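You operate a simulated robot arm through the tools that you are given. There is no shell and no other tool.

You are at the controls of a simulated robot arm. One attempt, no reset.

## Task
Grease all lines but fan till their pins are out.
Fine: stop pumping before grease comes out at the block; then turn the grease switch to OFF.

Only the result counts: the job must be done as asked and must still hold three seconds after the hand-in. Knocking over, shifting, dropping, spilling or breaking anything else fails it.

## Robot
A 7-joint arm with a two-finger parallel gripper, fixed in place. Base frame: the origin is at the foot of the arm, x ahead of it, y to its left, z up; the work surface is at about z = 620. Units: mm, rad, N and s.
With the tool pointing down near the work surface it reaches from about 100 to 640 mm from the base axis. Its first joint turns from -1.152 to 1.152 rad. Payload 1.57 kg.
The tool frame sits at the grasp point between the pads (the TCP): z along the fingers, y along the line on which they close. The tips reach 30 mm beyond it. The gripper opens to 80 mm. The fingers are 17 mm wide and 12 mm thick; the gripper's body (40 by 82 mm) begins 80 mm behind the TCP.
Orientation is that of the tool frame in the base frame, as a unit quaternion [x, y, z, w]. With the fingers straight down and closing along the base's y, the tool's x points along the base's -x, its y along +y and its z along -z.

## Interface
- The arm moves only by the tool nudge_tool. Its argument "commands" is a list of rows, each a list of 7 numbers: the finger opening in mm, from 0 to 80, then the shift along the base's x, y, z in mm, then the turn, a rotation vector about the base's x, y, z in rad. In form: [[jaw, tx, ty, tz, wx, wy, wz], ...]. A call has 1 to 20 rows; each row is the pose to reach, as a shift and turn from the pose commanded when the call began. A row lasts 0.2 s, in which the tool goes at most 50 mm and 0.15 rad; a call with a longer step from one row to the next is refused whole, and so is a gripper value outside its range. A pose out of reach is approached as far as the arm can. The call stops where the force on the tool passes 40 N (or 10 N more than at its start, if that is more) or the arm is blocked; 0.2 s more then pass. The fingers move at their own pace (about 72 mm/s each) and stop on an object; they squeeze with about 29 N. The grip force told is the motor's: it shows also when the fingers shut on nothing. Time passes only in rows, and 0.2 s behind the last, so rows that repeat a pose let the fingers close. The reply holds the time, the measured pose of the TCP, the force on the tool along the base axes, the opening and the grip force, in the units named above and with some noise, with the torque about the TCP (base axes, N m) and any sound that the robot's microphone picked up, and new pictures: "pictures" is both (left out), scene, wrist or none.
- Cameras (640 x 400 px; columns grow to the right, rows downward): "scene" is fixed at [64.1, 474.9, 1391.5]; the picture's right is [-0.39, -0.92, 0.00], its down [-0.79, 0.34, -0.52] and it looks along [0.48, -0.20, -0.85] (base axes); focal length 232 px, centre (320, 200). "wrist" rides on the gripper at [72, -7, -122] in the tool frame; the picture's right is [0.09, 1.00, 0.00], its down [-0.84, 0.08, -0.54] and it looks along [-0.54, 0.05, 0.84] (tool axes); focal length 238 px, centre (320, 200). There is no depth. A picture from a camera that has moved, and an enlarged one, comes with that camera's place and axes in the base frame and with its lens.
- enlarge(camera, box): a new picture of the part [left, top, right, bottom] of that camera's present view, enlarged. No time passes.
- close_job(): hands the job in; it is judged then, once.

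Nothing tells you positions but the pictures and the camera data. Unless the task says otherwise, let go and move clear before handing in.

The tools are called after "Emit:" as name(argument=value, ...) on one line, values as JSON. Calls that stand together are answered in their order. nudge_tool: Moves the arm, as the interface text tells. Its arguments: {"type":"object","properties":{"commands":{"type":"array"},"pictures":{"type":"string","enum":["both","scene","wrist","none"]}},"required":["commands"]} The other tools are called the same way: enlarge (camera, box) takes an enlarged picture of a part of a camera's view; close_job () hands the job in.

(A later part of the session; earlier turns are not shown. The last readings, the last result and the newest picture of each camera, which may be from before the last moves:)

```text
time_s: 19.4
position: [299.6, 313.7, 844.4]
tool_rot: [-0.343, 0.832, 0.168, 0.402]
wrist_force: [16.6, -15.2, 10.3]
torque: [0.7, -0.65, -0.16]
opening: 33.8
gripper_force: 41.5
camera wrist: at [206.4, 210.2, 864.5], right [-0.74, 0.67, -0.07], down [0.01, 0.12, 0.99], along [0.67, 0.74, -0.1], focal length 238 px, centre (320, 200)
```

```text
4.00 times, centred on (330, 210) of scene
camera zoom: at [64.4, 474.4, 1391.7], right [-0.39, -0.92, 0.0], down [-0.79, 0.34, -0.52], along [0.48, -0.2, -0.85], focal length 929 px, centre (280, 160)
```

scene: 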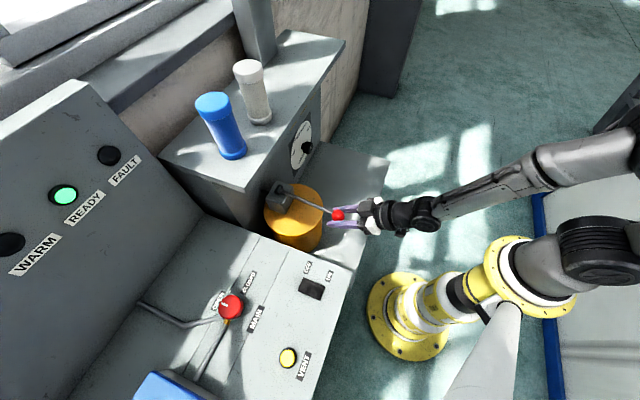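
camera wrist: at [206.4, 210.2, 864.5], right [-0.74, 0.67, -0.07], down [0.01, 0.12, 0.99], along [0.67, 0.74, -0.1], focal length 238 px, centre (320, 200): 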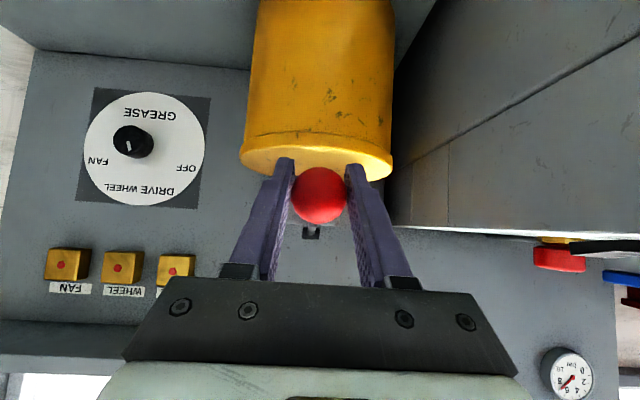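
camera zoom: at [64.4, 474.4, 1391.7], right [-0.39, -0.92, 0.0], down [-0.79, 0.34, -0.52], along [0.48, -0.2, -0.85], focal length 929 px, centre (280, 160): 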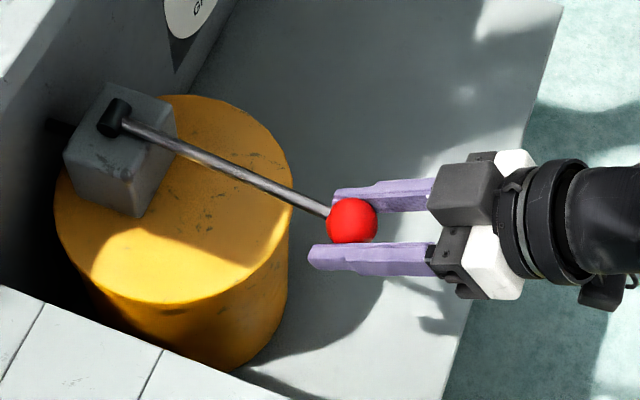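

Still moving freely; the ball is now at about z=838 and the pins are unchanged. I'll continue down to find the stroke's end.

Emit:
nudge_tool(commands=[[20, 2.0, 0.6, -8, 0, 0, 0], [20, 3.5, 2.1, -16, 0, 0, 0], [20, 5.0, 3.7, -23, 0, 0, 0], [20, 6.8, 5.5, -30, 0, 0, 0], [20, 6.8, 5.5, -30, 0, 0, 0]], pictures="both")

Emit:
enlarge(camera="wrist", box=[40, 200, 220, 290])

Emit:
enlarge(camera="scene", box=[250, 160, 410, 260])

```text
time_s: 20.6
position: [306.0, 321.3, 811.2]
tool_rot: [-0.345, 0.833, 0.167, 0.4]
wrist_force: [0.8, -0.4, 0.7]
torque: [0.0, 0.01, -0.01]
opening: 19.9
gripper_force: 0.0
camera wrist: at [211.6, 215.5, 833.6], right [-0.75, 0.66, -0.07], down [0.02, 0.13, 0.99], along [0.67, 0.74, -0.1], focal length 238 px, centre (320, 200)
```

scene: 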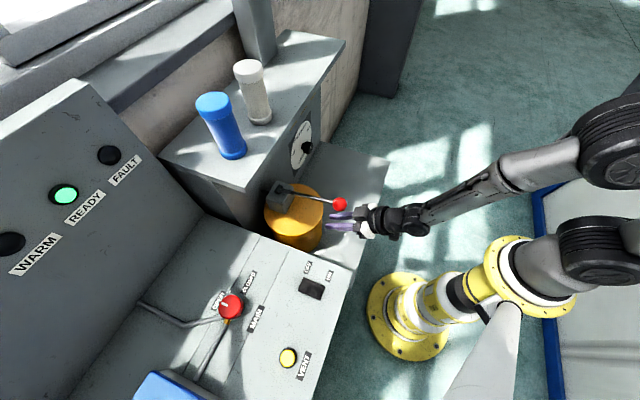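
wrist: 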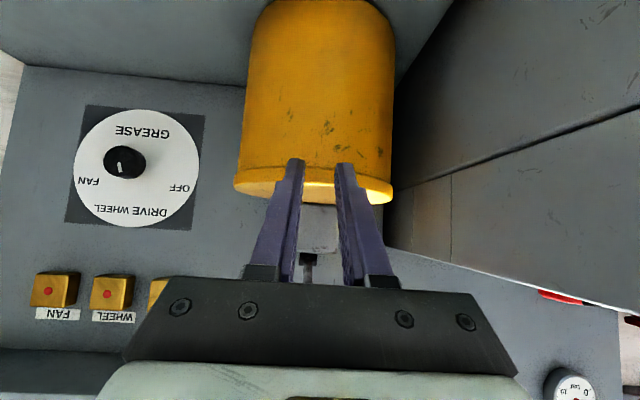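

```text
3.56 times, centred on (130, 245) of wrist
camera zoom: at [211.6, 215.5, 833.6], right [-0.75, 0.66, -0.07], down [0.02, 0.13, 0.99], along [0.67, 0.74, -0.1], focal length 848 px, centre (996, 40)
```

zoom: 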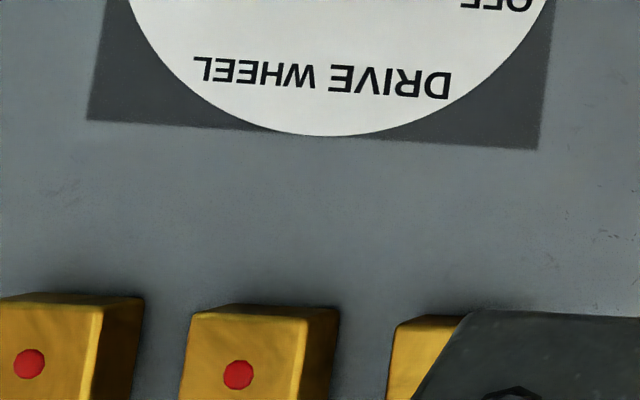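

```text
4.00 times, centred on (330, 210) of scene
camera zoom: at [64.1, 474.9, 1391.5], right [-0.39, -0.92, 0.0], down [-0.79, 0.34, -0.52], along [0.48, -0.2, -0.85], focal length 929 px, centre (280, 160)
```

zoom: 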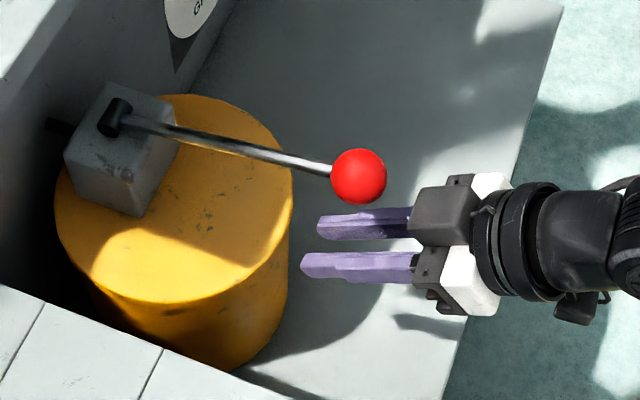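

The ball slipped out near the end of the stroke and the lever sprang back up by itself, so pushing from above is enough to pump. I'll retreat along the tool axis, rise, and check the pins.

Emit:
nudge_tool(commands=[[20, -20, -20, 22, 0, 0, 0], [20, -40, -40, 45, 0, 0, 0], [20, -55, -55, 65, 0, 0, 0], [20, -60, -60, 110, 0, 0, 0], [20, -60, -60, 150, 0, 0, 0], [20, -45, -45, 160, 0, 0, 0], [20, -45, -45, 160, 0, 0, 0]], pictures="both")

Emit:
enlarge(camera="wrist", box=[60, 150, 240, 240])

```text
time_s: 22.2
position: [261.1, 274.8, 973.6]
tool_rot: [-0.344, 0.833, 0.167, 0.401]
wrist_force: [-0.4, 0.2, 0.0]
torque: [-0.01, 0.03, -0.01]
opening: 20.0
gripper_force: 0.0
camera wrist: at [168.9, 170.1, 994.7], right [-0.74, 0.66, -0.07], down [0.02, 0.12, 0.99], along [0.67, 0.74, -0.1], focal length 238 px, centre (320, 200)
```

scene: 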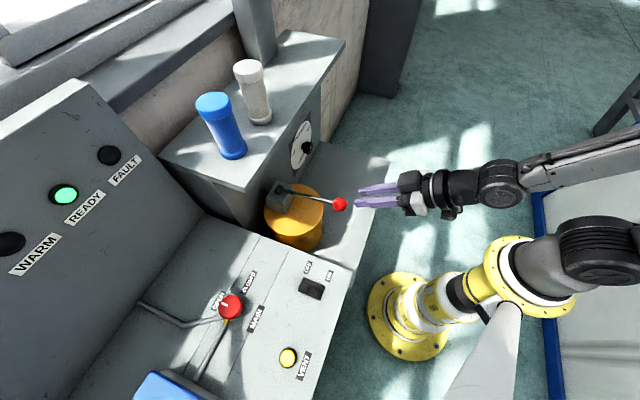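
wrist: 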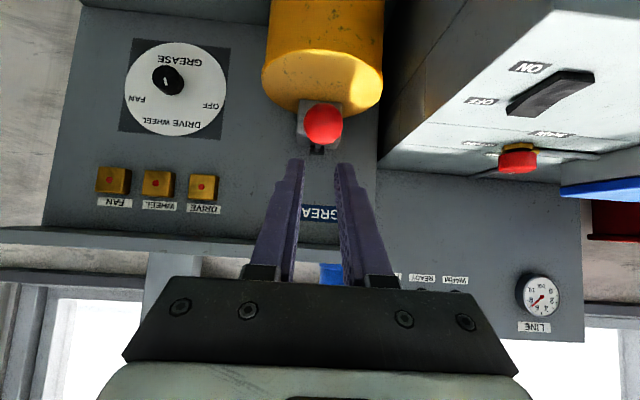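

```text
3.56 times, centred on (150, 195) of wrist
camera zoom: at [168.9, 170.1, 994.7], right [-0.74, 0.66, -0.07], down [0.02, 0.12, 0.99], along [0.67, 0.74, -0.1], focal length 848 px, centre (924, 218)
```

zoom: 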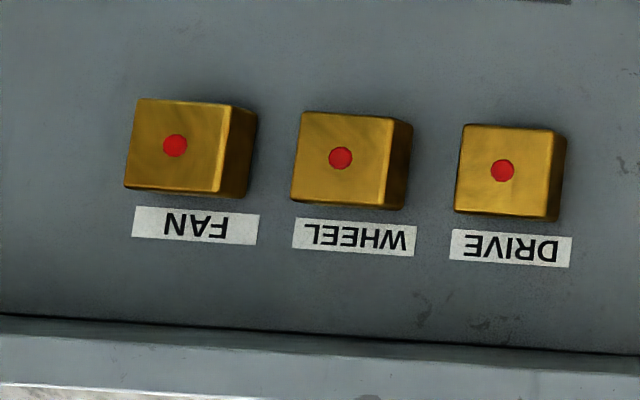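

Emit:
enlarge(camera="wrist", box=[185, 170, 220, 205])

Emit:
enlarge(camera="wrist", box=[140, 165, 175, 200])

```text
11.43 times, centred on (202, 188) of wrist
camera zoom: at [168.9, 170.1, 994.7], right [-0.74, 0.66, -0.07], down [0.02, 0.12, 0.99], along [0.67, 0.74, -0.1], focal length 2724 px, centre (1663, 343)
```

zoom: 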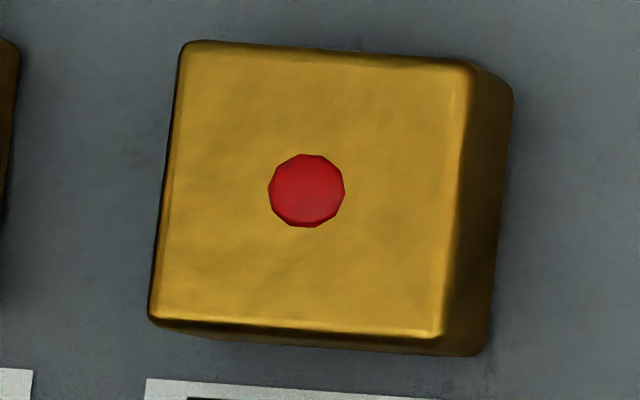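

```text
11.43 times, centred on (158, 182) of wrist
camera zoom: at [168.9, 170.1, 994.7], right [-0.74, 0.66, -0.07], down [0.02, 0.12, 0.99], along [0.67, 0.74, -0.1], focal length 2724 px, centre (2177, 400)
```

zoom: 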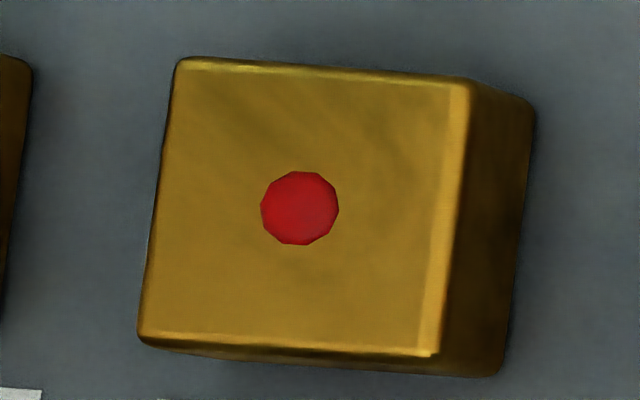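

DRIVE and WHEEL pins look essentially flush. I'll position the nearly closed fingers as two rails above the ball, about 18 mm apart, so I can push the lever down without gripping.

Emit:
nudge_tool(commands=[[18, 24, 24, 2, 0, 0, 0], [18, 48.5, 48.8, 2, 0, 0, 0], [18, 48.5, 48.8, -12, 0, 0, 0], [18, 48.5, 48.8, -12, 0, 0, 0]], pictures="both")

Emit:
enlarge(camera="scene", box=[250, 150, 410, 250])

```text
time_s: 23.2
position: [308.1, 325.5, 963.2]
tool_rot: [-0.344, 0.833, 0.167, 0.401]
wrist_force: [0.1, -0.2, -0.1]
torque: [-0.02, -0.03, -0.02]
opening: 17.8
gripper_force: 0.1
camera wrist: at [215.6, 221.0, 983.3], right [-0.74, 0.66, -0.07], down [0.01, 0.12, 0.99], along [0.67, 0.74, -0.1], focal length 238 px, centre (320, 200)
```

scene: 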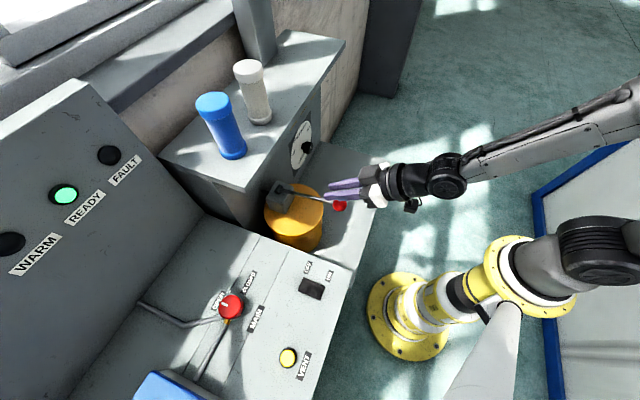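
wrist: 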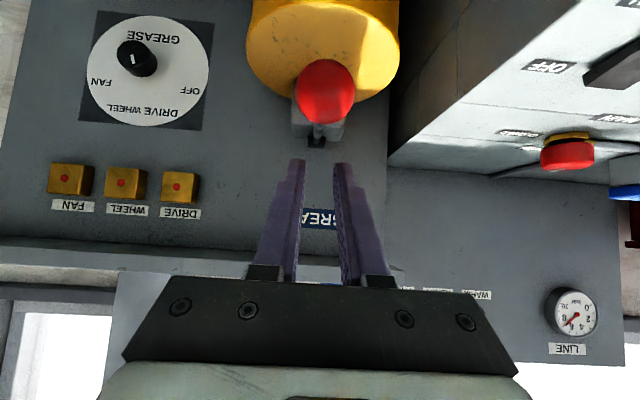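

```text
4.00 times, centred on (330, 200) of scene
camera zoom: at [64.1, 474.9, 1391.5], right [-0.39, -0.92, 0.0], down [-0.79, 0.34, -0.52], along [0.48, -0.2, -0.85], focal length 929 px, centre (280, 200)
```

zoom: 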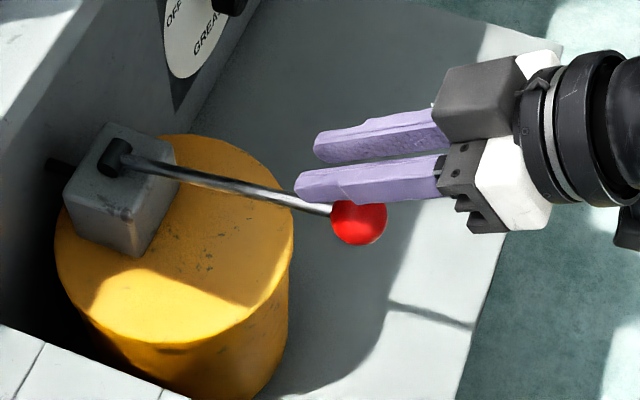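

The fingers are just above the ball. I'll push down along the arc, stopping partway to check.

Emit:
nudge_tool(commands=[[18, 1.4, -1.4, -16, 0, 0, 0], [18, 1.2, -1.6, -32, 0, 0, 0], [18, -0.3, -3.1, -44.5, 0, 0, 0], [18, -1.1, -3.9, -56.5, 0, 0, 0], [18, -1.3, -4.1, -68.5, 0, 0, 0], [18, -0.9, -3.7, -80.5, 0, 0, 0], [18, 0.1, -2.7, -92.5, 0, 0, 0], [18, 1.8, -1.0, -104.5, 0, 0, 0]], pictures="both")

Emit:
enlarge(camera="scene", box=[250, 150, 410, 250])

Emit:
enlarge(camera="wrist", box=[30, 180, 250, 290])

```text
time_s: 25.0
position: [312.5, 324.8, 858.9]
tool_rot: [-0.344, 0.832, 0.168, 0.402]
wrist_force: [-0.5, 6.4, 6.6]
torque: [0.12, 0.0, -0.12]
opening: 22.2
gripper_force: 2.1
camera wrist: at [218.5, 220.1, 878.0], right [-0.74, 0.66, -0.07], down [0.01, 0.12, 0.99], along [0.67, 0.74, -0.1], focal length 238 px, centre (320, 200)
```

scene: 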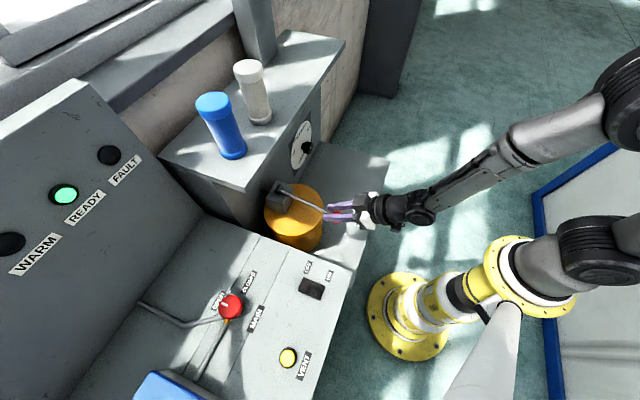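
wrist: 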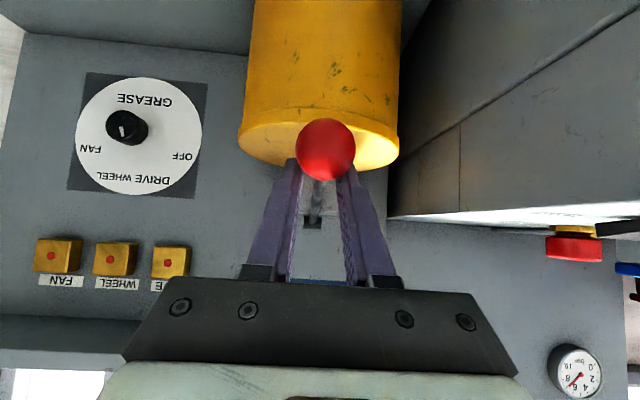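

```text
4.00 times, centred on (330, 200) of scene
camera zoom: at [64.0, 475.0, 1391.5], right [-0.39, -0.92, 0.0], down [-0.79, 0.34, -0.52], along [0.48, -0.2, -0.85], focal length 929 px, centre (280, 200)
```

zoom: 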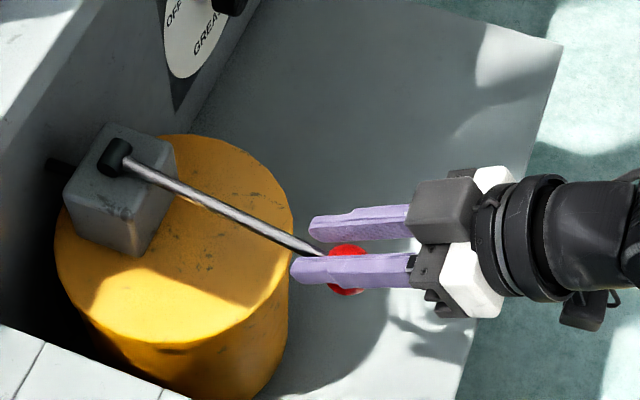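

```text
2.91 times, centred on (140, 235) of wrist
camera zoom: at [218.5, 220.1, 878.0], right [-0.74, 0.66, -0.07], down [0.01, 0.12, 0.99], along [0.67, 0.74, -0.1], focal length 693 px, centre (844, 98)
```

zoom: 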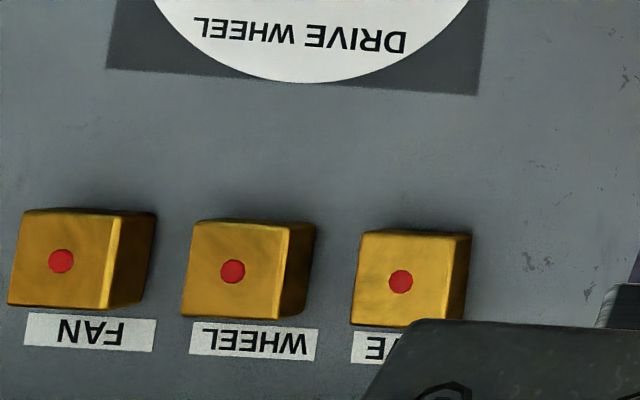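

The push works with a light load of about 7 N, and the ball is at z≈834. I'll continue down in small increments to find the end stop.

Emit:
nudge_tool(commands=[[18, 1.0, 1.0, -6, 0, 0, 0], [18, 2.4, 2.4, -12, 0, 0, 0], [18, 3.8, 3.8, -18, 0, 0, 0], [18, 5.4, 5.4, -24, 0, 0, 0]], pictures="both")

Emit:
enlarge(camera="scene", box=[250, 150, 410, 250])

Emit:
enlarge(camera="wrist", box=[30, 180, 250, 290])

```text
time_s: 26.0
position: [313.8, 327.5, 831.3]
tool_rot: [-0.346, 0.834, 0.164, 0.397]
wrist_force: [-17.4, 10.2, 4.9]
torque: [-0.05, 0.07, -0.12]
opening: 35.8
gripper_force: 10.1
camera wrist: at [221.0, 222.8, 852.3], right [-0.75, 0.66, -0.07], down [0.02, 0.13, 0.99], along [0.66, 0.74, -0.11], focal length 238 px, centre (320, 200)
```

scene: 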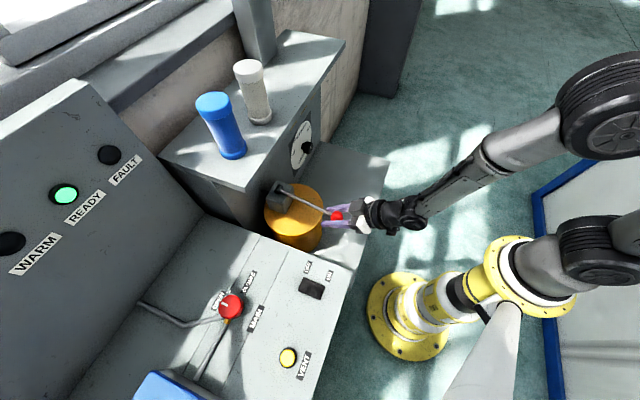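
wrist: 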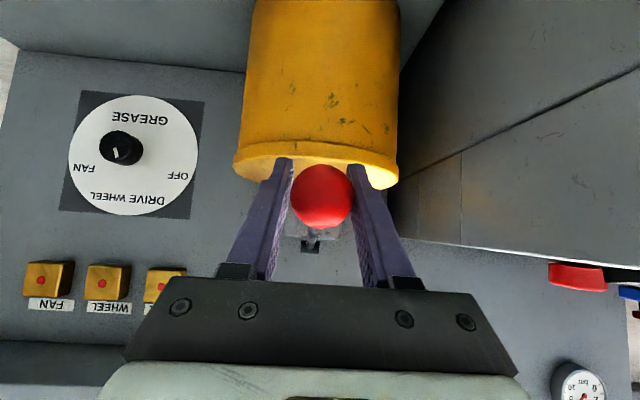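

```text
4.00 times, centred on (330, 200) of scene
camera zoom: at [63.6, 475.1, 1391.5], right [-0.39, -0.92, 0.0], down [-0.79, 0.34, -0.52], along [0.48, -0.2, -0.85], focal length 929 px, centre (280, 200)
```

zoom: 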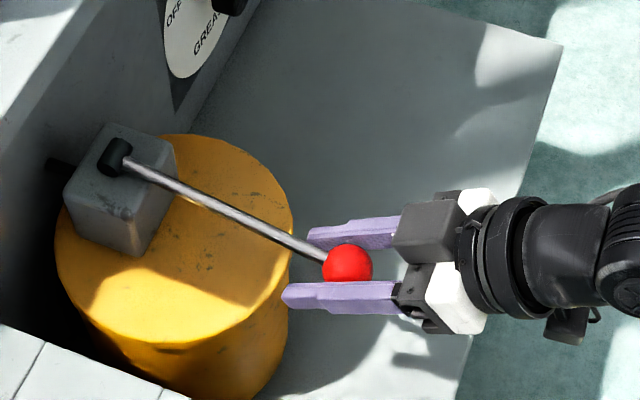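

```text
2.91 times, centred on (140, 235) of wrist
camera zoom: at [221.0, 222.8, 852.3], right [-0.75, 0.66, -0.07], down [0.02, 0.13, 0.99], along [0.66, 0.74, -0.11], focal length 693 px, centre (844, 98)
```

zoom: 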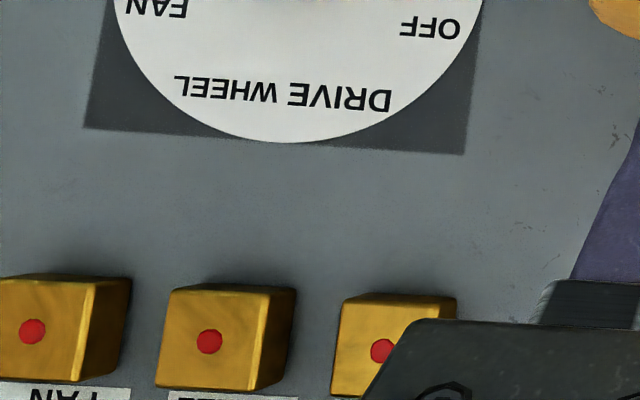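

The ball wedged between the fingers and the lever reached its lower stop, with the ball at z≈835. The range is therefore about 904 down to 835. Since the fingers now hold the ball, I'll bring it back up along the arc and check the pins.

Emit:
nudge_tool(commands=[[18, -1.9, -0.9, 12, 0, 0, 0], [18, -2.9, -1.7, 24, 0, 0, 0], [18, -3.2, -1.9, 35, 0, 0, 0], [18, -3.0, -1.7, 47, 0, 0, 0], [18, -2.0, -0.7, 59, 0, 0, 0], [18, -0.9, 0.5, 68, 0, 0, 0], [18, -0.9, 0.5, 68, 0, 0, 0]], pictures="both")

Emit:
enlarge(camera="wrist", box=[30, 180, 250, 290])

Emit:
enlarge(camera="scene", box=[250, 150, 410, 250])

```text
time_s: 27.6
position: [315.9, 328.2, 898.5]
tool_rot: [-0.346, 0.834, 0.165, 0.397]
wrist_force: [-1.6, 19.4, -27.5]
torque: [-0.05, -0.3, -0.29]
opening: 34.1
gripper_force: 41.1
camera wrist: at [221.6, 224.8, 919.9], right [-0.74, 0.66, -0.07], down [0.02, 0.13, 0.99], along [0.67, 0.74, -0.11], focal length 238 px, centre (320, 200)
```

scene: 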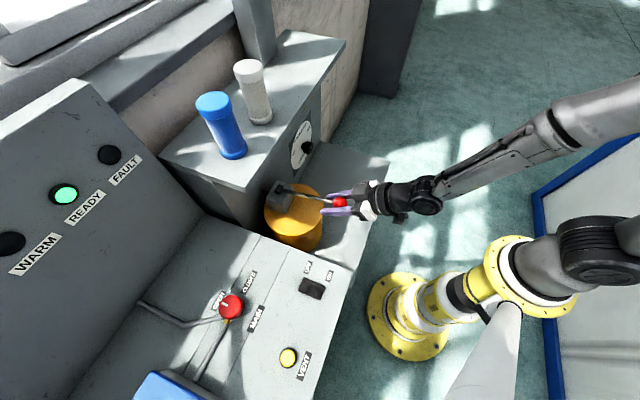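
wrist: 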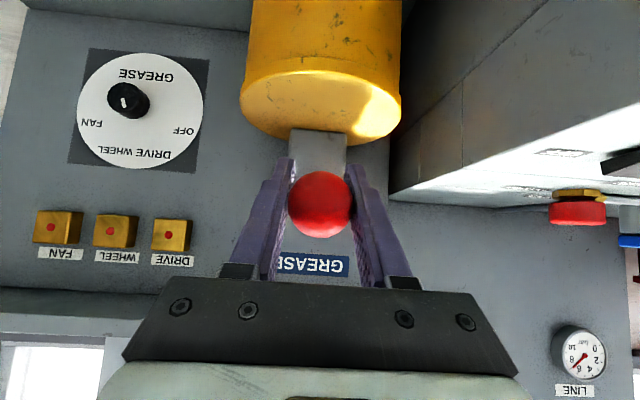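

```text
2.91 times, centred on (140, 235) of wrist
camera zoom: at [221.6, 224.8, 919.9], right [-0.74, 0.66, -0.07], down [0.02, 0.13, 0.99], along [0.67, 0.74, -0.11], focal length 693 px, centre (844, 98)
```

zoom: 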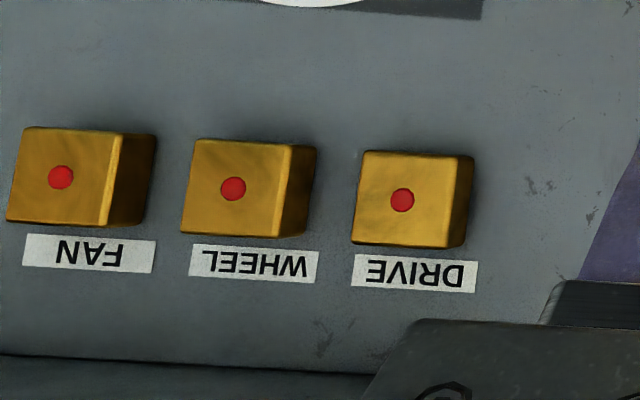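

```text
4.00 times, centred on (330, 200) of scene
camera zoom: at [64.3, 475.7, 1391.2], right [-0.39, -0.92, 0.0], down [-0.79, 0.34, -0.52], along [0.48, -0.2, -0.85], focal length 929 px, centre (280, 200)
```

zoom: 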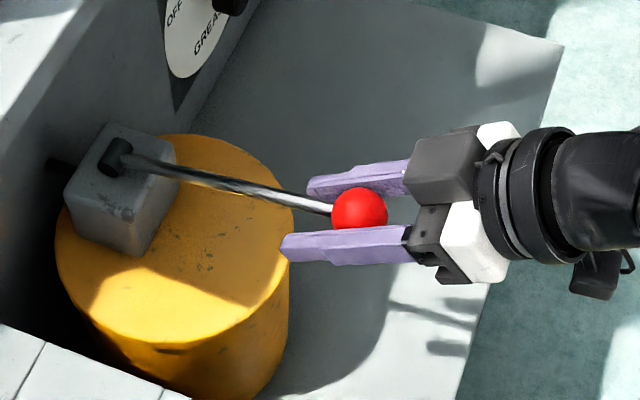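

Emit:
enlarge(camera="wrist", box=[150, 215, 190, 255])

Emit:
enlarge(camera="wrist", box=[92, 210, 132, 250])

```text
10.00 times, centred on (170, 235) of wrist
camera zoom: at [221.6, 224.8, 919.9], right [-0.74, 0.66, -0.07], down [0.02, 0.13, 0.99], along [0.67, 0.74, -0.11], focal length 2384 px, centre (1820, -150)
```

zoom: 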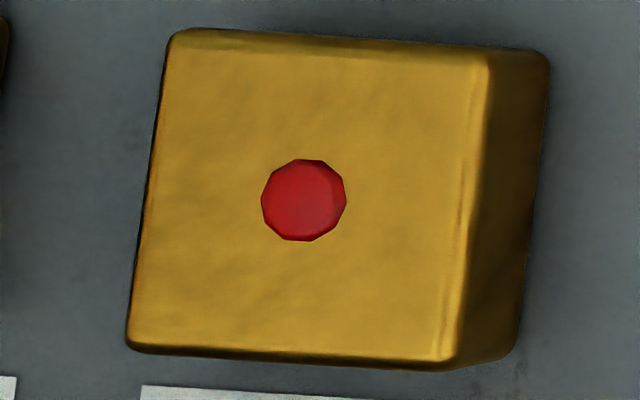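

```text
10.00 times, centred on (112, 230) of wrist
camera zoom: at [221.6, 224.8, 919.9], right [-0.74, 0.66, -0.07], down [0.02, 0.13, 0.99], along [0.67, 0.74, -0.11], focal length 2384 px, centre (2400, -100)
```

zoom: 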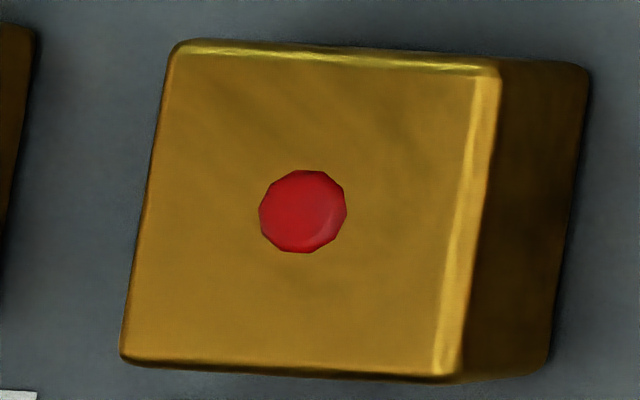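

The pins still look flush. I'll open slightly and re-seat the grip on the ball so full strokes can be done smoothly.

Emit:
nudge_tool(commands=[[60, 0, 0, 0, 0, 0, 0], [60, 0, 0, 0, 0, 0, 0]], pictures="wrist")

```text
time_s: 28.2
position: [316.6, 330.6, 901.4]
tool_rot: [-0.343, 0.832, 0.167, 0.402]
wrist_force: [0.1, -0.1, 0.4]
torque: [-0.02, -0.05, 0.02]
opening: 60.1
gripper_force: 0.1
camera wrist: at [223.1, 225.8, 922.5], right [-0.74, 0.66, -0.07], down [0.01, 0.12, 0.99], along [0.67, 0.74, -0.1], focal length 238 px, centre (320, 200)
```

wrist: 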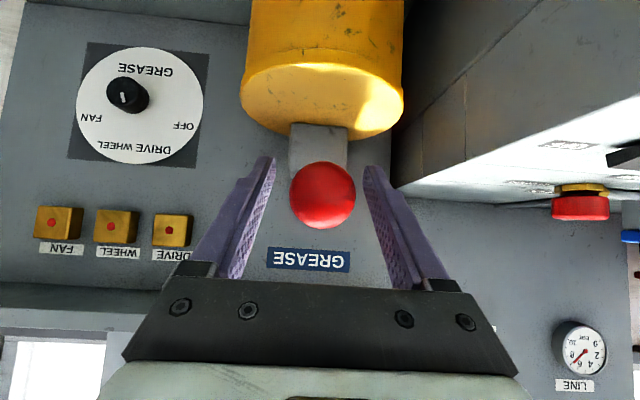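

Emit:
nudge_tool(commands=[[60, -10.9, -9.4, 3.7, 0, 0, 0], [60, -10.9, -9.4, 3.7, 0, 0, 0], [20, -10.9, -9.4, 3.7, 0, 0, 0], [20, -10.9, -9.4, 3.7, 0, 0, 0], [20, -10.9, -9.4, 3.7, 0, 0, 0]], pictures="wrist")

```text
time_s: 29.4
position: [305.7, 321.0, 905.4]
tool_rot: [-0.342, 0.833, 0.166, 0.401]
wrist_force: [9.1, -10.8, 1.2]
torque: [0.09, -0.08, -0.03]
opening: 34.1
gripper_force: 42.1
camera wrist: at [211.9, 215.8, 925.7], right [-0.74, 0.67, -0.07], down [0.02, 0.12, 0.99], along [0.67, 0.74, -0.1], focal length 238 px, centre (320, 200)
```

wrist: 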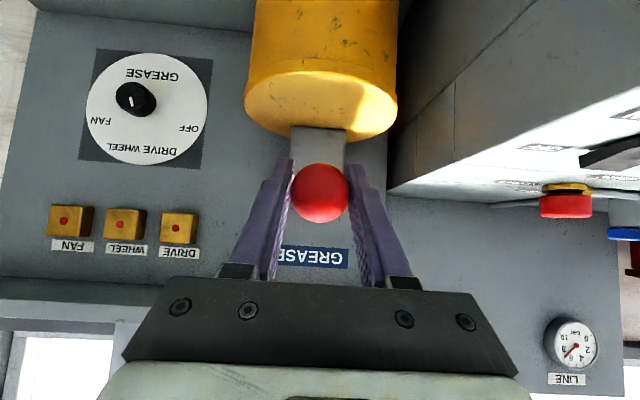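

Good centred grip. Now a full down-stroke along the arc.

Emit:
nudge_tool(commands=[[20, -0.9, -1.9, -12, 0, 0, 0], [20, -1.8, -2.8, -24, 0, 0, 0], [20, -2.0, -3.0, -36, 0, 0, 0], [20, -1.7, -2.7, -48, 0, 0, 0], [20, -0.8, -1.8, -60, 0, 0, 0], [20, 0.1, -0.9, -68, 0, 0, 0], [20, 0.3, -0.7, -71, 0, 0, 0]], pictures="both")

Emit:
enlarge(camera="wrist", box=[30, 180, 250, 290])

```text
time_s: 31.0
position: [307.1, 320.0, 837.4]
tool_rot: [-0.345, 0.83, 0.17, 0.404]
wrist_force: [3.5, 10.7, 13.3]
torque: [0.62, -0.68, -0.01]
opening: 33.9
gripper_force: 41.4
camera wrist: at [213.0, 215.8, 855.9], right [-0.75, 0.66, -0.07], down [0.01, 0.12, 0.99], along [0.67, 0.74, -0.09], focal length 238 px, centre (320, 200)
```

scene: 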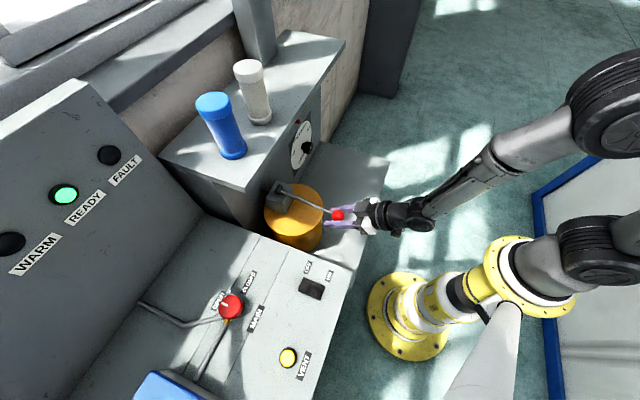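
wrist: 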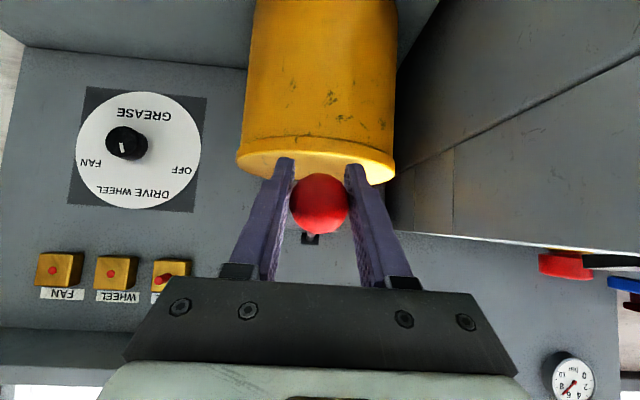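

```text
2.91 times, centred on (140, 235) of wrist
camera zoom: at [213.0, 215.8, 855.9], right [-0.75, 0.66, -0.07], down [0.01, 0.12, 0.99], along [0.67, 0.74, -0.09], focal length 693 px, centre (844, 98)
```

zoom: 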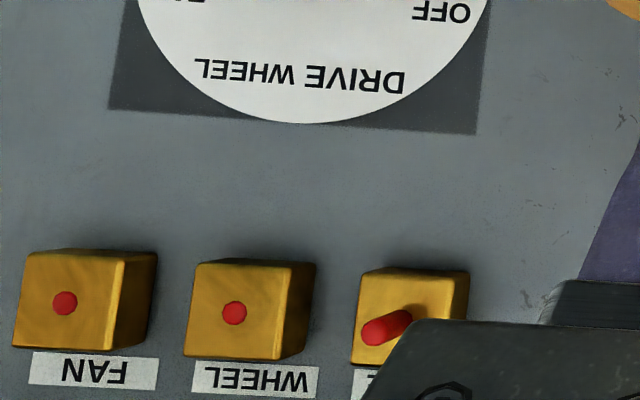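

The DRIVE pin has popped out on the third down-stroke, and FAN and WHEEL are still flush. I'll stop pumping here: bring the lever back up, then release it.

Emit:
nudge_tool(commands=[[20, -0.6, -0.6, 8, 0, 0, 0], [20, -1.8, -1.8, 20, 0, 0, 0], [20, -2.6, -2.6, 32, 0, 0, 0], [20, -2.6, -2.6, 44, 0, 0, 0], [20, -1.8, -1.8, 56, 0, 0, 0], [20, -0.8, -0.8, 67, 0, 0, 0], [20, -0.8, -0.8, 67, 0, 0, 0]], pictures="wrist")

Emit:
enlarge(camera="wrist", box=[30, 180, 250, 290])

```text
time_s: 32.6
position: [301.6, 316.4, 899.3]
tool_rot: [-0.345, 0.834, 0.165, 0.397]
wrist_force: [-17.4, -10.6, -0.9]
torque: [-0.58, 0.52, -0.01]
opening: 34.0
gripper_force: 42.0
camera wrist: at [209.3, 212.6, 920.5], right [-0.75, 0.66, -0.07], down [0.02, 0.13, 0.99], along [0.67, 0.74, -0.11], focal length 238 px, centre (320, 200)
```

wrist: 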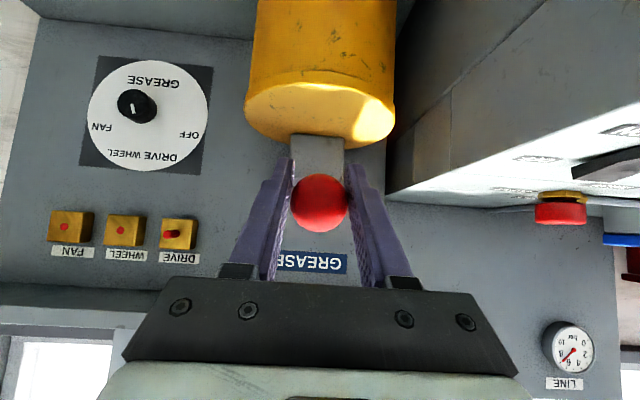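

```text
2.91 times, centred on (140, 235) of wrist
camera zoom: at [209.3, 212.6, 920.5], right [-0.75, 0.66, -0.07], down [0.02, 0.13, 0.99], along [0.67, 0.74, -0.11], focal length 693 px, centre (844, 98)
```

zoom: 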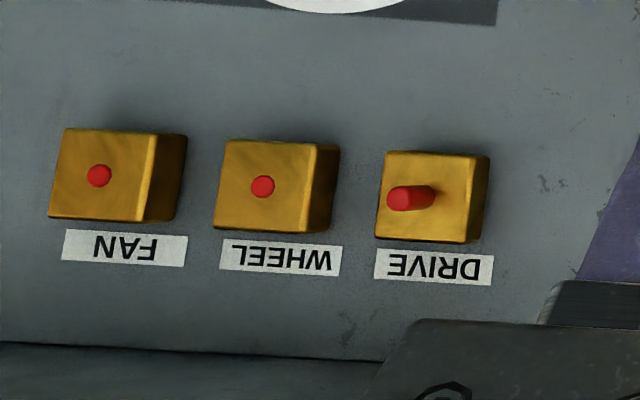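

DRIVE is fully out with no grease visible at the block. I'll release the ball, retreat along the finger axis, and head back to the dial.

Emit:
nudge_tool(commands=[[60, 0, 0, 0, 0, 0, 0], [70, 0, 0, 0, 0, 0, 0], [70, -18, -18, 20, 0, 0, 0], [70, -42, -42, 47, 0, 0, 0], [70, -64, -64, 78, 0, 0, 0], [70, -74, -76, 95, 0, 0, 0], [70, -74, -76, 95, 0, 0, 0]], pictures="both")

Emit:
enlarge(camera="wrist", box=[90, 120, 270, 220])

```text
time_s: 34.2
position: [229.2, 240.5, 996.0]
tool_rot: [-0.343, 0.832, 0.167, 0.402]
wrist_force: [-0.5, -0.1, -1.3]
torque: [-0.02, 0.03, 0.02]
opening: 70.2
gripper_force: 0.1
camera wrist: at [136.2, 136.2, 1016.9], right [-0.74, 0.66, -0.07], down [0.01, 0.12, 0.99], along [0.67, 0.74, -0.1], focal length 238 px, centre (320, 200)
```

scene: 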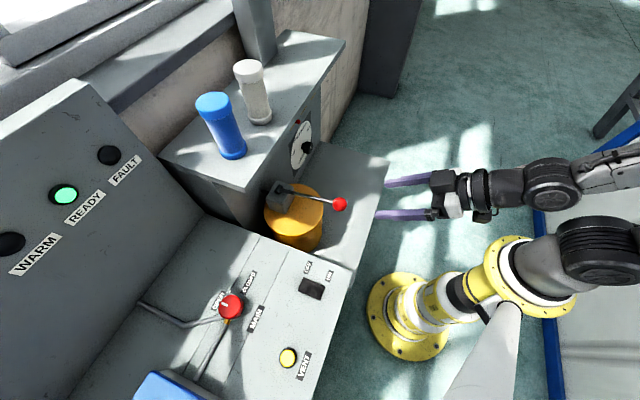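
wrist: 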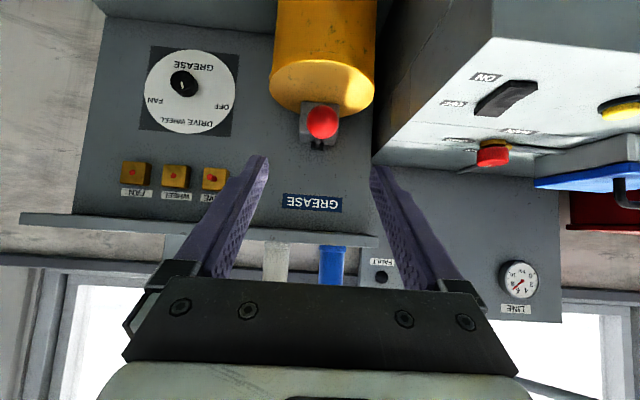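

```text
3.56 times, centred on (180, 170) of wrist
camera zoom: at [136.2, 136.2, 1016.9], right [-0.74, 0.66, -0.07], down [0.01, 0.12, 0.99], along [0.67, 0.74, -0.1], focal length 848 px, centre (818, 307)
```

zoom: 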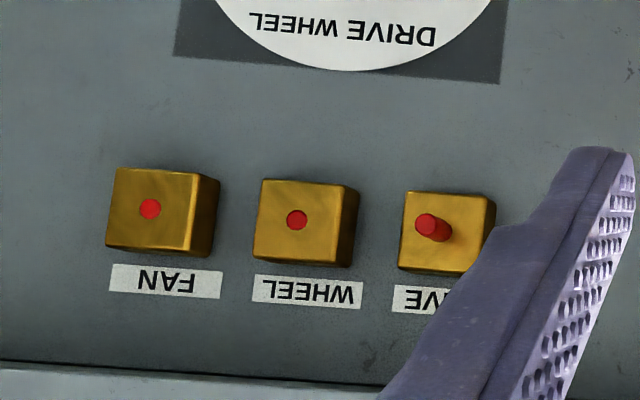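

DRIVE is clearly out, with WHEEL and FAN flush. I'll return to the pre-grip position in front of the dial.

Emit:
nudge_tool(commands=[[80, 22, -8, 1, 0.04, -0.04, 0], [80, 57, -25, 3, 0.08, -0.08, 0], [80, 97, -45, 3, 0.12, -0.12, 0], [80, 137, -70, 3, 0.16, -0.16, 0], [80, 177, -90, -2, 0.2, -0.2, 0], [80, 212, -95, -27, 0.24, -0.24, 0], [80, 242, -95, -62, 0.28, -0.28, 0], [80, 262, -90, -102, 0.32, -0.32, 0], [80, 282, -80, -142, 0.36, -0.36, 0], [80, 302, -70, -182, 0.4, -0.4, 0], [80, 320, -55, -210, 0.44, -0.44, 0], [80, 334, -39, -231, 0.474, -0.474, 0], [80, 334, -39, -231, 0.474, -0.474, 0]], pictures="both")

Emit:
enlarge(camera="wrist", box=[230, 90, 410, 290])

```text
time_s: 37.0
position: [563.4, 203.8, 765.9]
tool_rot: [-0.271, 0.653, 0.272, 0.653]
wrist_force: [0.1, -0.9, -0.2]
torque: [0.01, -0.02, 0.02]
opening: 80.3
gripper_force: 0.2
camera wrist: at [482.7, 112.6, 694.2], right [-0.7, 0.7, -0.09], down [-0.44, -0.33, 0.84], along [0.56, 0.63, 0.54], focal length 238 px, centre (320, 200)
```

scene: 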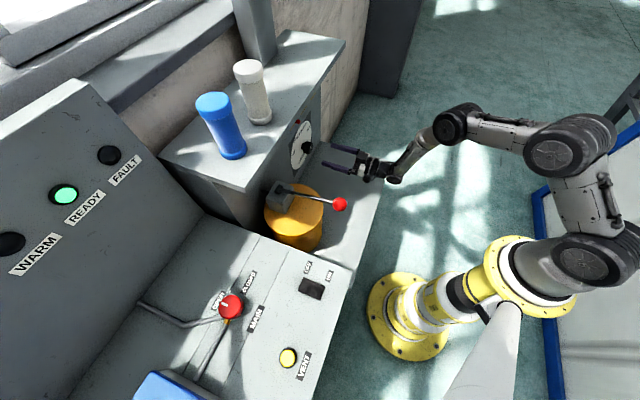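
wrist: 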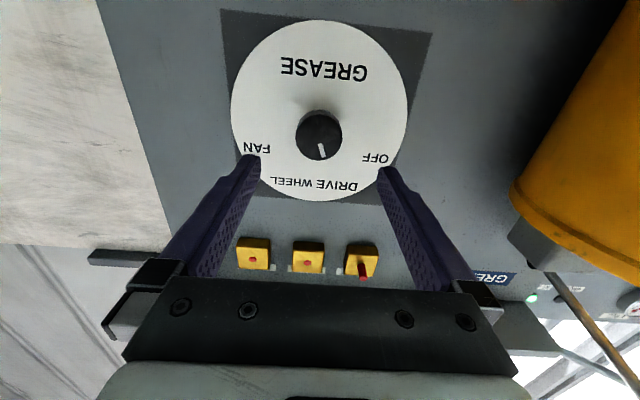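

```text
2.00 times, centred on (320, 190) of wrist
camera zoom: at [482.7, 112.6, 694.2], right [-0.7, 0.7, -0.09], down [-0.44, -0.33, 0.84], along [0.56, 0.63, 0.54], focal length 477 px, centre (320, 220)
```

zoom: 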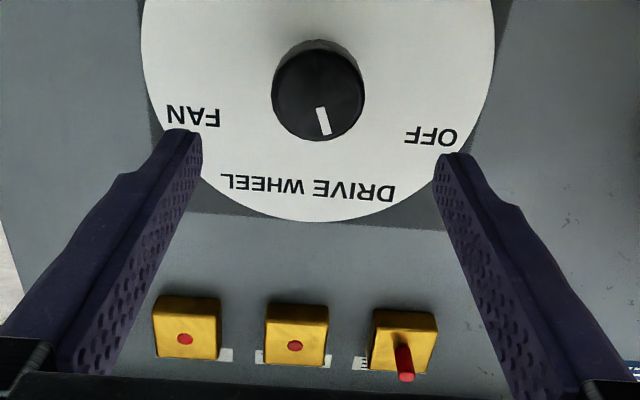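

The knob mark is still on DRIVE and the tool is aligned. I'll advance around the knob and close.

Emit:
nudge_tool(commands=[[80, 20, 20, -0.7, 0, 0, 0], [80, 40, 40, -0.7, 0, 0, 0], [80, 60.5, 59.4, -0.7, 0, 0, 0], [80, 60.5, 59.4, -0.7, 0, 0, 0], [30, 60.5, 59.4, -0.7, 0, 0, 0], [30, 60.5, 59.4, -0.7, 0, 0, 0], [30, 60.5, 59.4, -0.7, 0, 0, 0]], pictures="wrist")

```text
time_s: 38.6
position: [624.0, 264.4, 763.8]
tool_rot: [-0.269, 0.654, 0.27, 0.653]
wrist_force: [9.6, -0.4, -3.2]
torque: [-0.01, 0.05, -0.05]
opening: 43.9
gripper_force: 44.0
camera wrist: at [543.4, 172.4, 693.7], right [-0.7, 0.7, -0.09], down [-0.44, -0.33, 0.84], along [0.56, 0.63, 0.54], focal length 238 px, centre (320, 200)
```

wrist: 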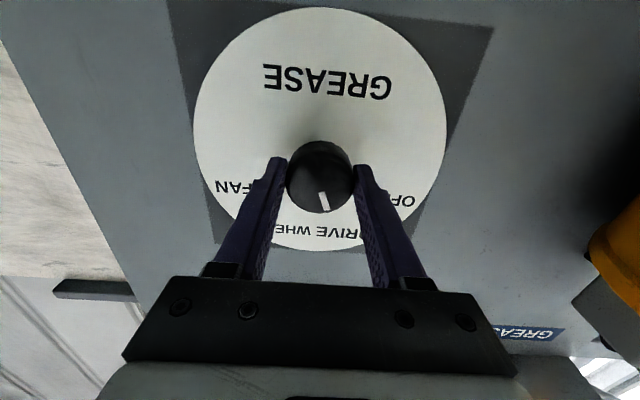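

Firm grip again. I'll turn another 45° clockwise, from DRIVE to WHEEL.

Emit:
nudge_tool(commands=[[30, 0, 0, 0, 0.07, 0.07, 0], [30, 0, 0, 0, 0.14, 0.14, 0], [30, 0, 0, 0, 0.21, 0.21, 0], [30, 0, 0, 0, 0.28, 0.28, 0], [30, 0, 0, 0, 0.35, 0.35, 0], [30, 0, 0, 0, 0.42, 0.42, 0], [30, 0, 0, 0, 0.49, 0.49, 0], [30, 0, 0, 0, 0.555, 0.555, 0], [30, 0, 0, 0, 0.555, 0.555, 0]], pictures="wrist")

Emit:
enlarge(camera="wrist", box=[190, 0, 490, 280])

```text
time_s: 40.6
position: [624.1, 262.8, 764.6]
tool_rot: [-0.001, 0.707, 0.502, 0.499]
wrist_force: [-16.8, -3.4, 8.8]
torque: [-0.32, 0.3, 0.6]
opening: 43.6
gripper_force: 45.3
camera wrist: at [506.5, 209.3, 709.9], right [-0.55, 0.54, 0.64], down [0.0, -0.76, 0.64], along [0.84, 0.35, 0.42], focal length 238 px, centre (320, 200)
```

wrist: 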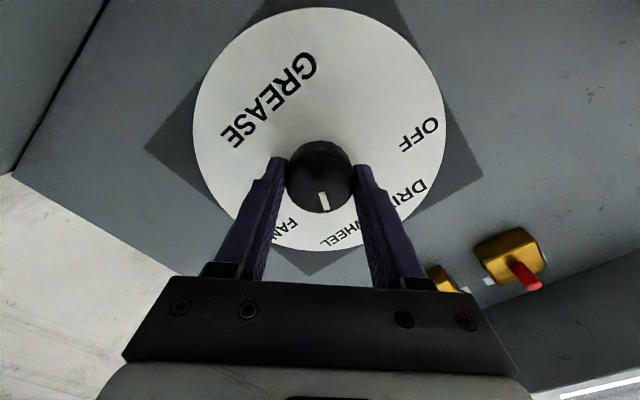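

```text
1.43 times, centred on (340, 140) of wrist
camera zoom: at [506.5, 209.3, 709.9], right [-0.55, 0.54, 0.64], down [0.0, -0.76, 0.64], along [0.84, 0.35, 0.42], focal length 340 px, centre (291, 286)
```

zoom: 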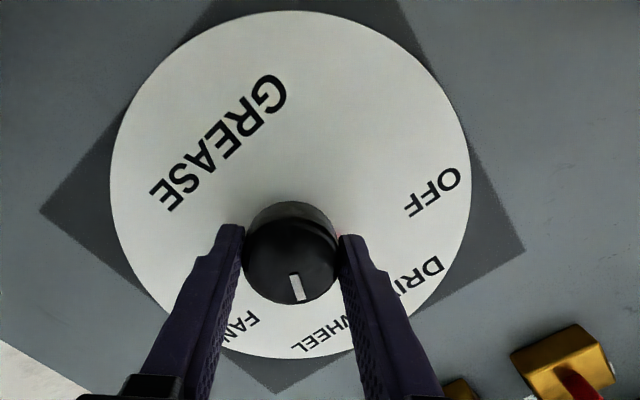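

The knob turned with the gripper toward WHEEL. I'll release, back off and unroll to verify from in front.

Emit:
nudge_tool(commands=[[60, 0, 0, 0, 0, 0, 0], [80, 0, 0, 0, 0, 0, 0], [80, -30, -30, 0, 0, 0, 0], [80, -58, -58, 0, -0.05, -0.05, 0], [80, -70, -70, 0, -0.15, -0.15, 0], [80, -80, -80, 5, -0.25, -0.25, 0], [80, -85, -85, 20, -0.35, -0.35, 0], [80, -90, -90, 35, -0.45, -0.45, 0], [80, -95, -95, 50, -0.555, -0.555, 0], [80, -95, -95, 50, -0.555, -0.555, 0]], pictures="wrist")

Emit:
enlarge(camera="wrist", box=[220, 0, 420, 220])

```text
time_s: 42.8
position: [530.0, 164.3, 814.2]
tool_rot: [-0.27, 0.654, 0.27, 0.653]
wrist_force: [1.8, -0.3, 0.0]
torque: [0.02, 0.04, -0.02]
opening: 80.0
gripper_force: 0.1
camera wrist: at [450.1, 74.2, 742.9], right [-0.7, 0.7, -0.09], down [-0.44, -0.33, 0.84], along [0.56, 0.63, 0.54], focal length 238 px, centre (320, 200)
```

wrist: 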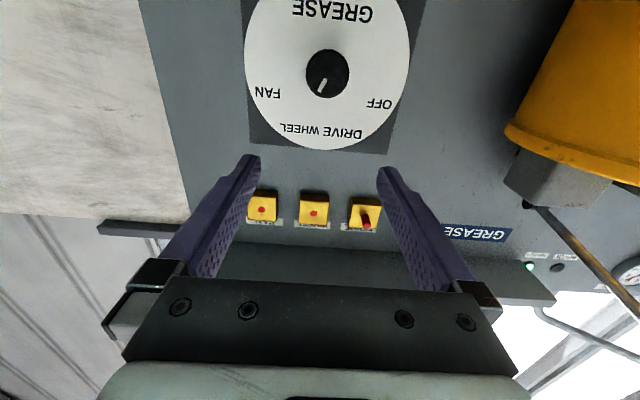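

```text
1.82 times, centred on (320, 110) of wrist
camera zoom: at [450.1, 74.2, 742.9], right [-0.7, 0.7, -0.09], down [-0.44, -0.33, 0.84], along [0.56, 0.63, 0.54], focal length 433 px, centre (320, 364)
```

zoom: 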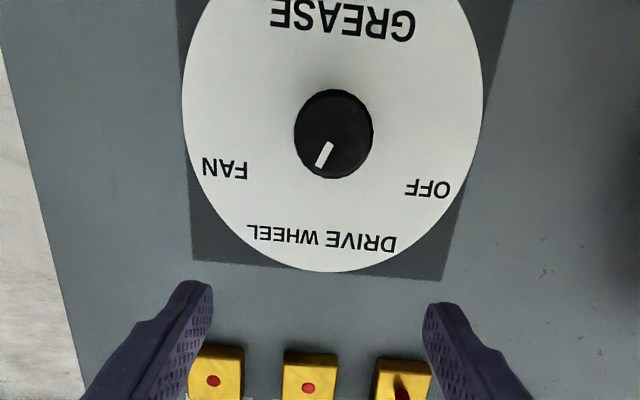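

The mark now points to WHEEL, about +20° against the label's +22°. I'll return to the lever by the same safe path.

Emit:
nudge_tool(commands=[[80, -20, -10, 40, -0.047, 0.047, 0], [80, -40, -20, 80, -0.095, 0.095, 0], [80, -60, -25, 120, -0.142, 0.142, 0], [80, -90, -25, 155, -0.19, 0.19, 0], [80, -125, -20, 180, -0.237, 0.237, 0], [80, -165, 0, 185, -0.284, 0.284, 0], [80, -205, 25, 185, -0.332, 0.332, 0], [80, -245, 45, 185, -0.379, 0.379, 0], [80, -280, 62, 183, -0.427, 0.427, 0], [80, -303.7, 74.1, 182.4, -0.474, 0.474, 0], [80, -303.7, 74.1, 182.4, -0.474, 0.474, 0]], pictures="wrist")

Emit:
enlarge(camera="wrist", box=[110, 40, 270, 210])

Emit:
enlarge(camera="wrist", box=[280, 80, 360, 160])

```text
time_s: 45.2
position: [223.9, 242.9, 995.7]
tool_rot: [-0.344, 0.832, 0.167, 0.401]
wrist_force: [-0.5, -0.7, 0.2]
torque: [-0.01, 0.02, 0.0]
opening: 79.9
gripper_force: 0.1
camera wrist: at [131.1, 138.7, 1016.9], right [-0.75, 0.66, -0.07], down [0.02, 0.12, 0.99], along [0.67, 0.74, -0.1], focal length 238 px, centre (320, 200)
```

wrist: 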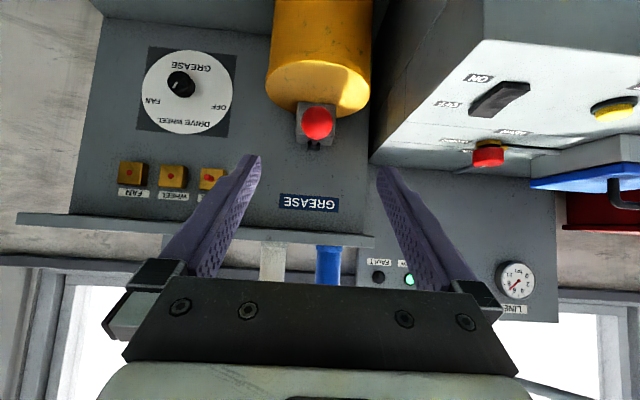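

```text
2.35 times, centred on (190, 125) of wrist
camera zoom: at [131.1, 138.7, 1016.9], right [-0.75, 0.66, -0.07], down [0.02, 0.12, 0.99], along [0.67, 0.74, -0.1], focal length 561 px, centre (626, 376)
```

zoom: 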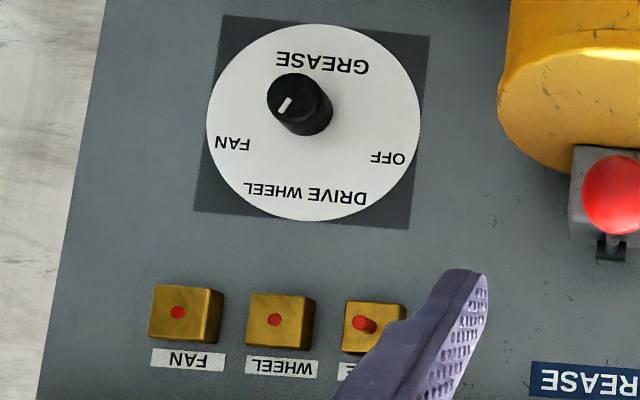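

```text
5.00 times, centred on (320, 120) of wrist
camera zoom: at [131.1, 138.7, 1016.9], right [-0.75, 0.66, -0.07], down [0.02, 0.12, 0.99], along [0.67, 0.74, -0.1], focal length 1192 px, centre (320, 600)
```

zoom: 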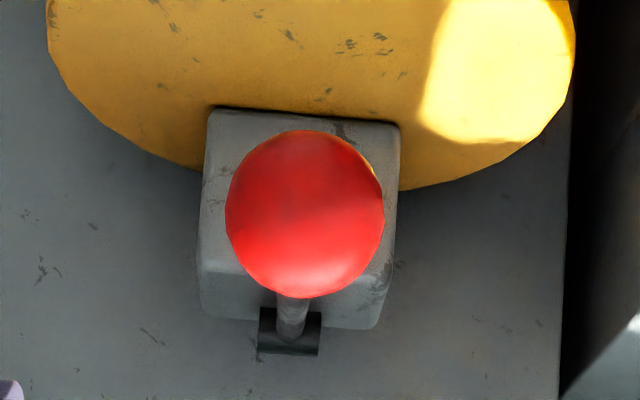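

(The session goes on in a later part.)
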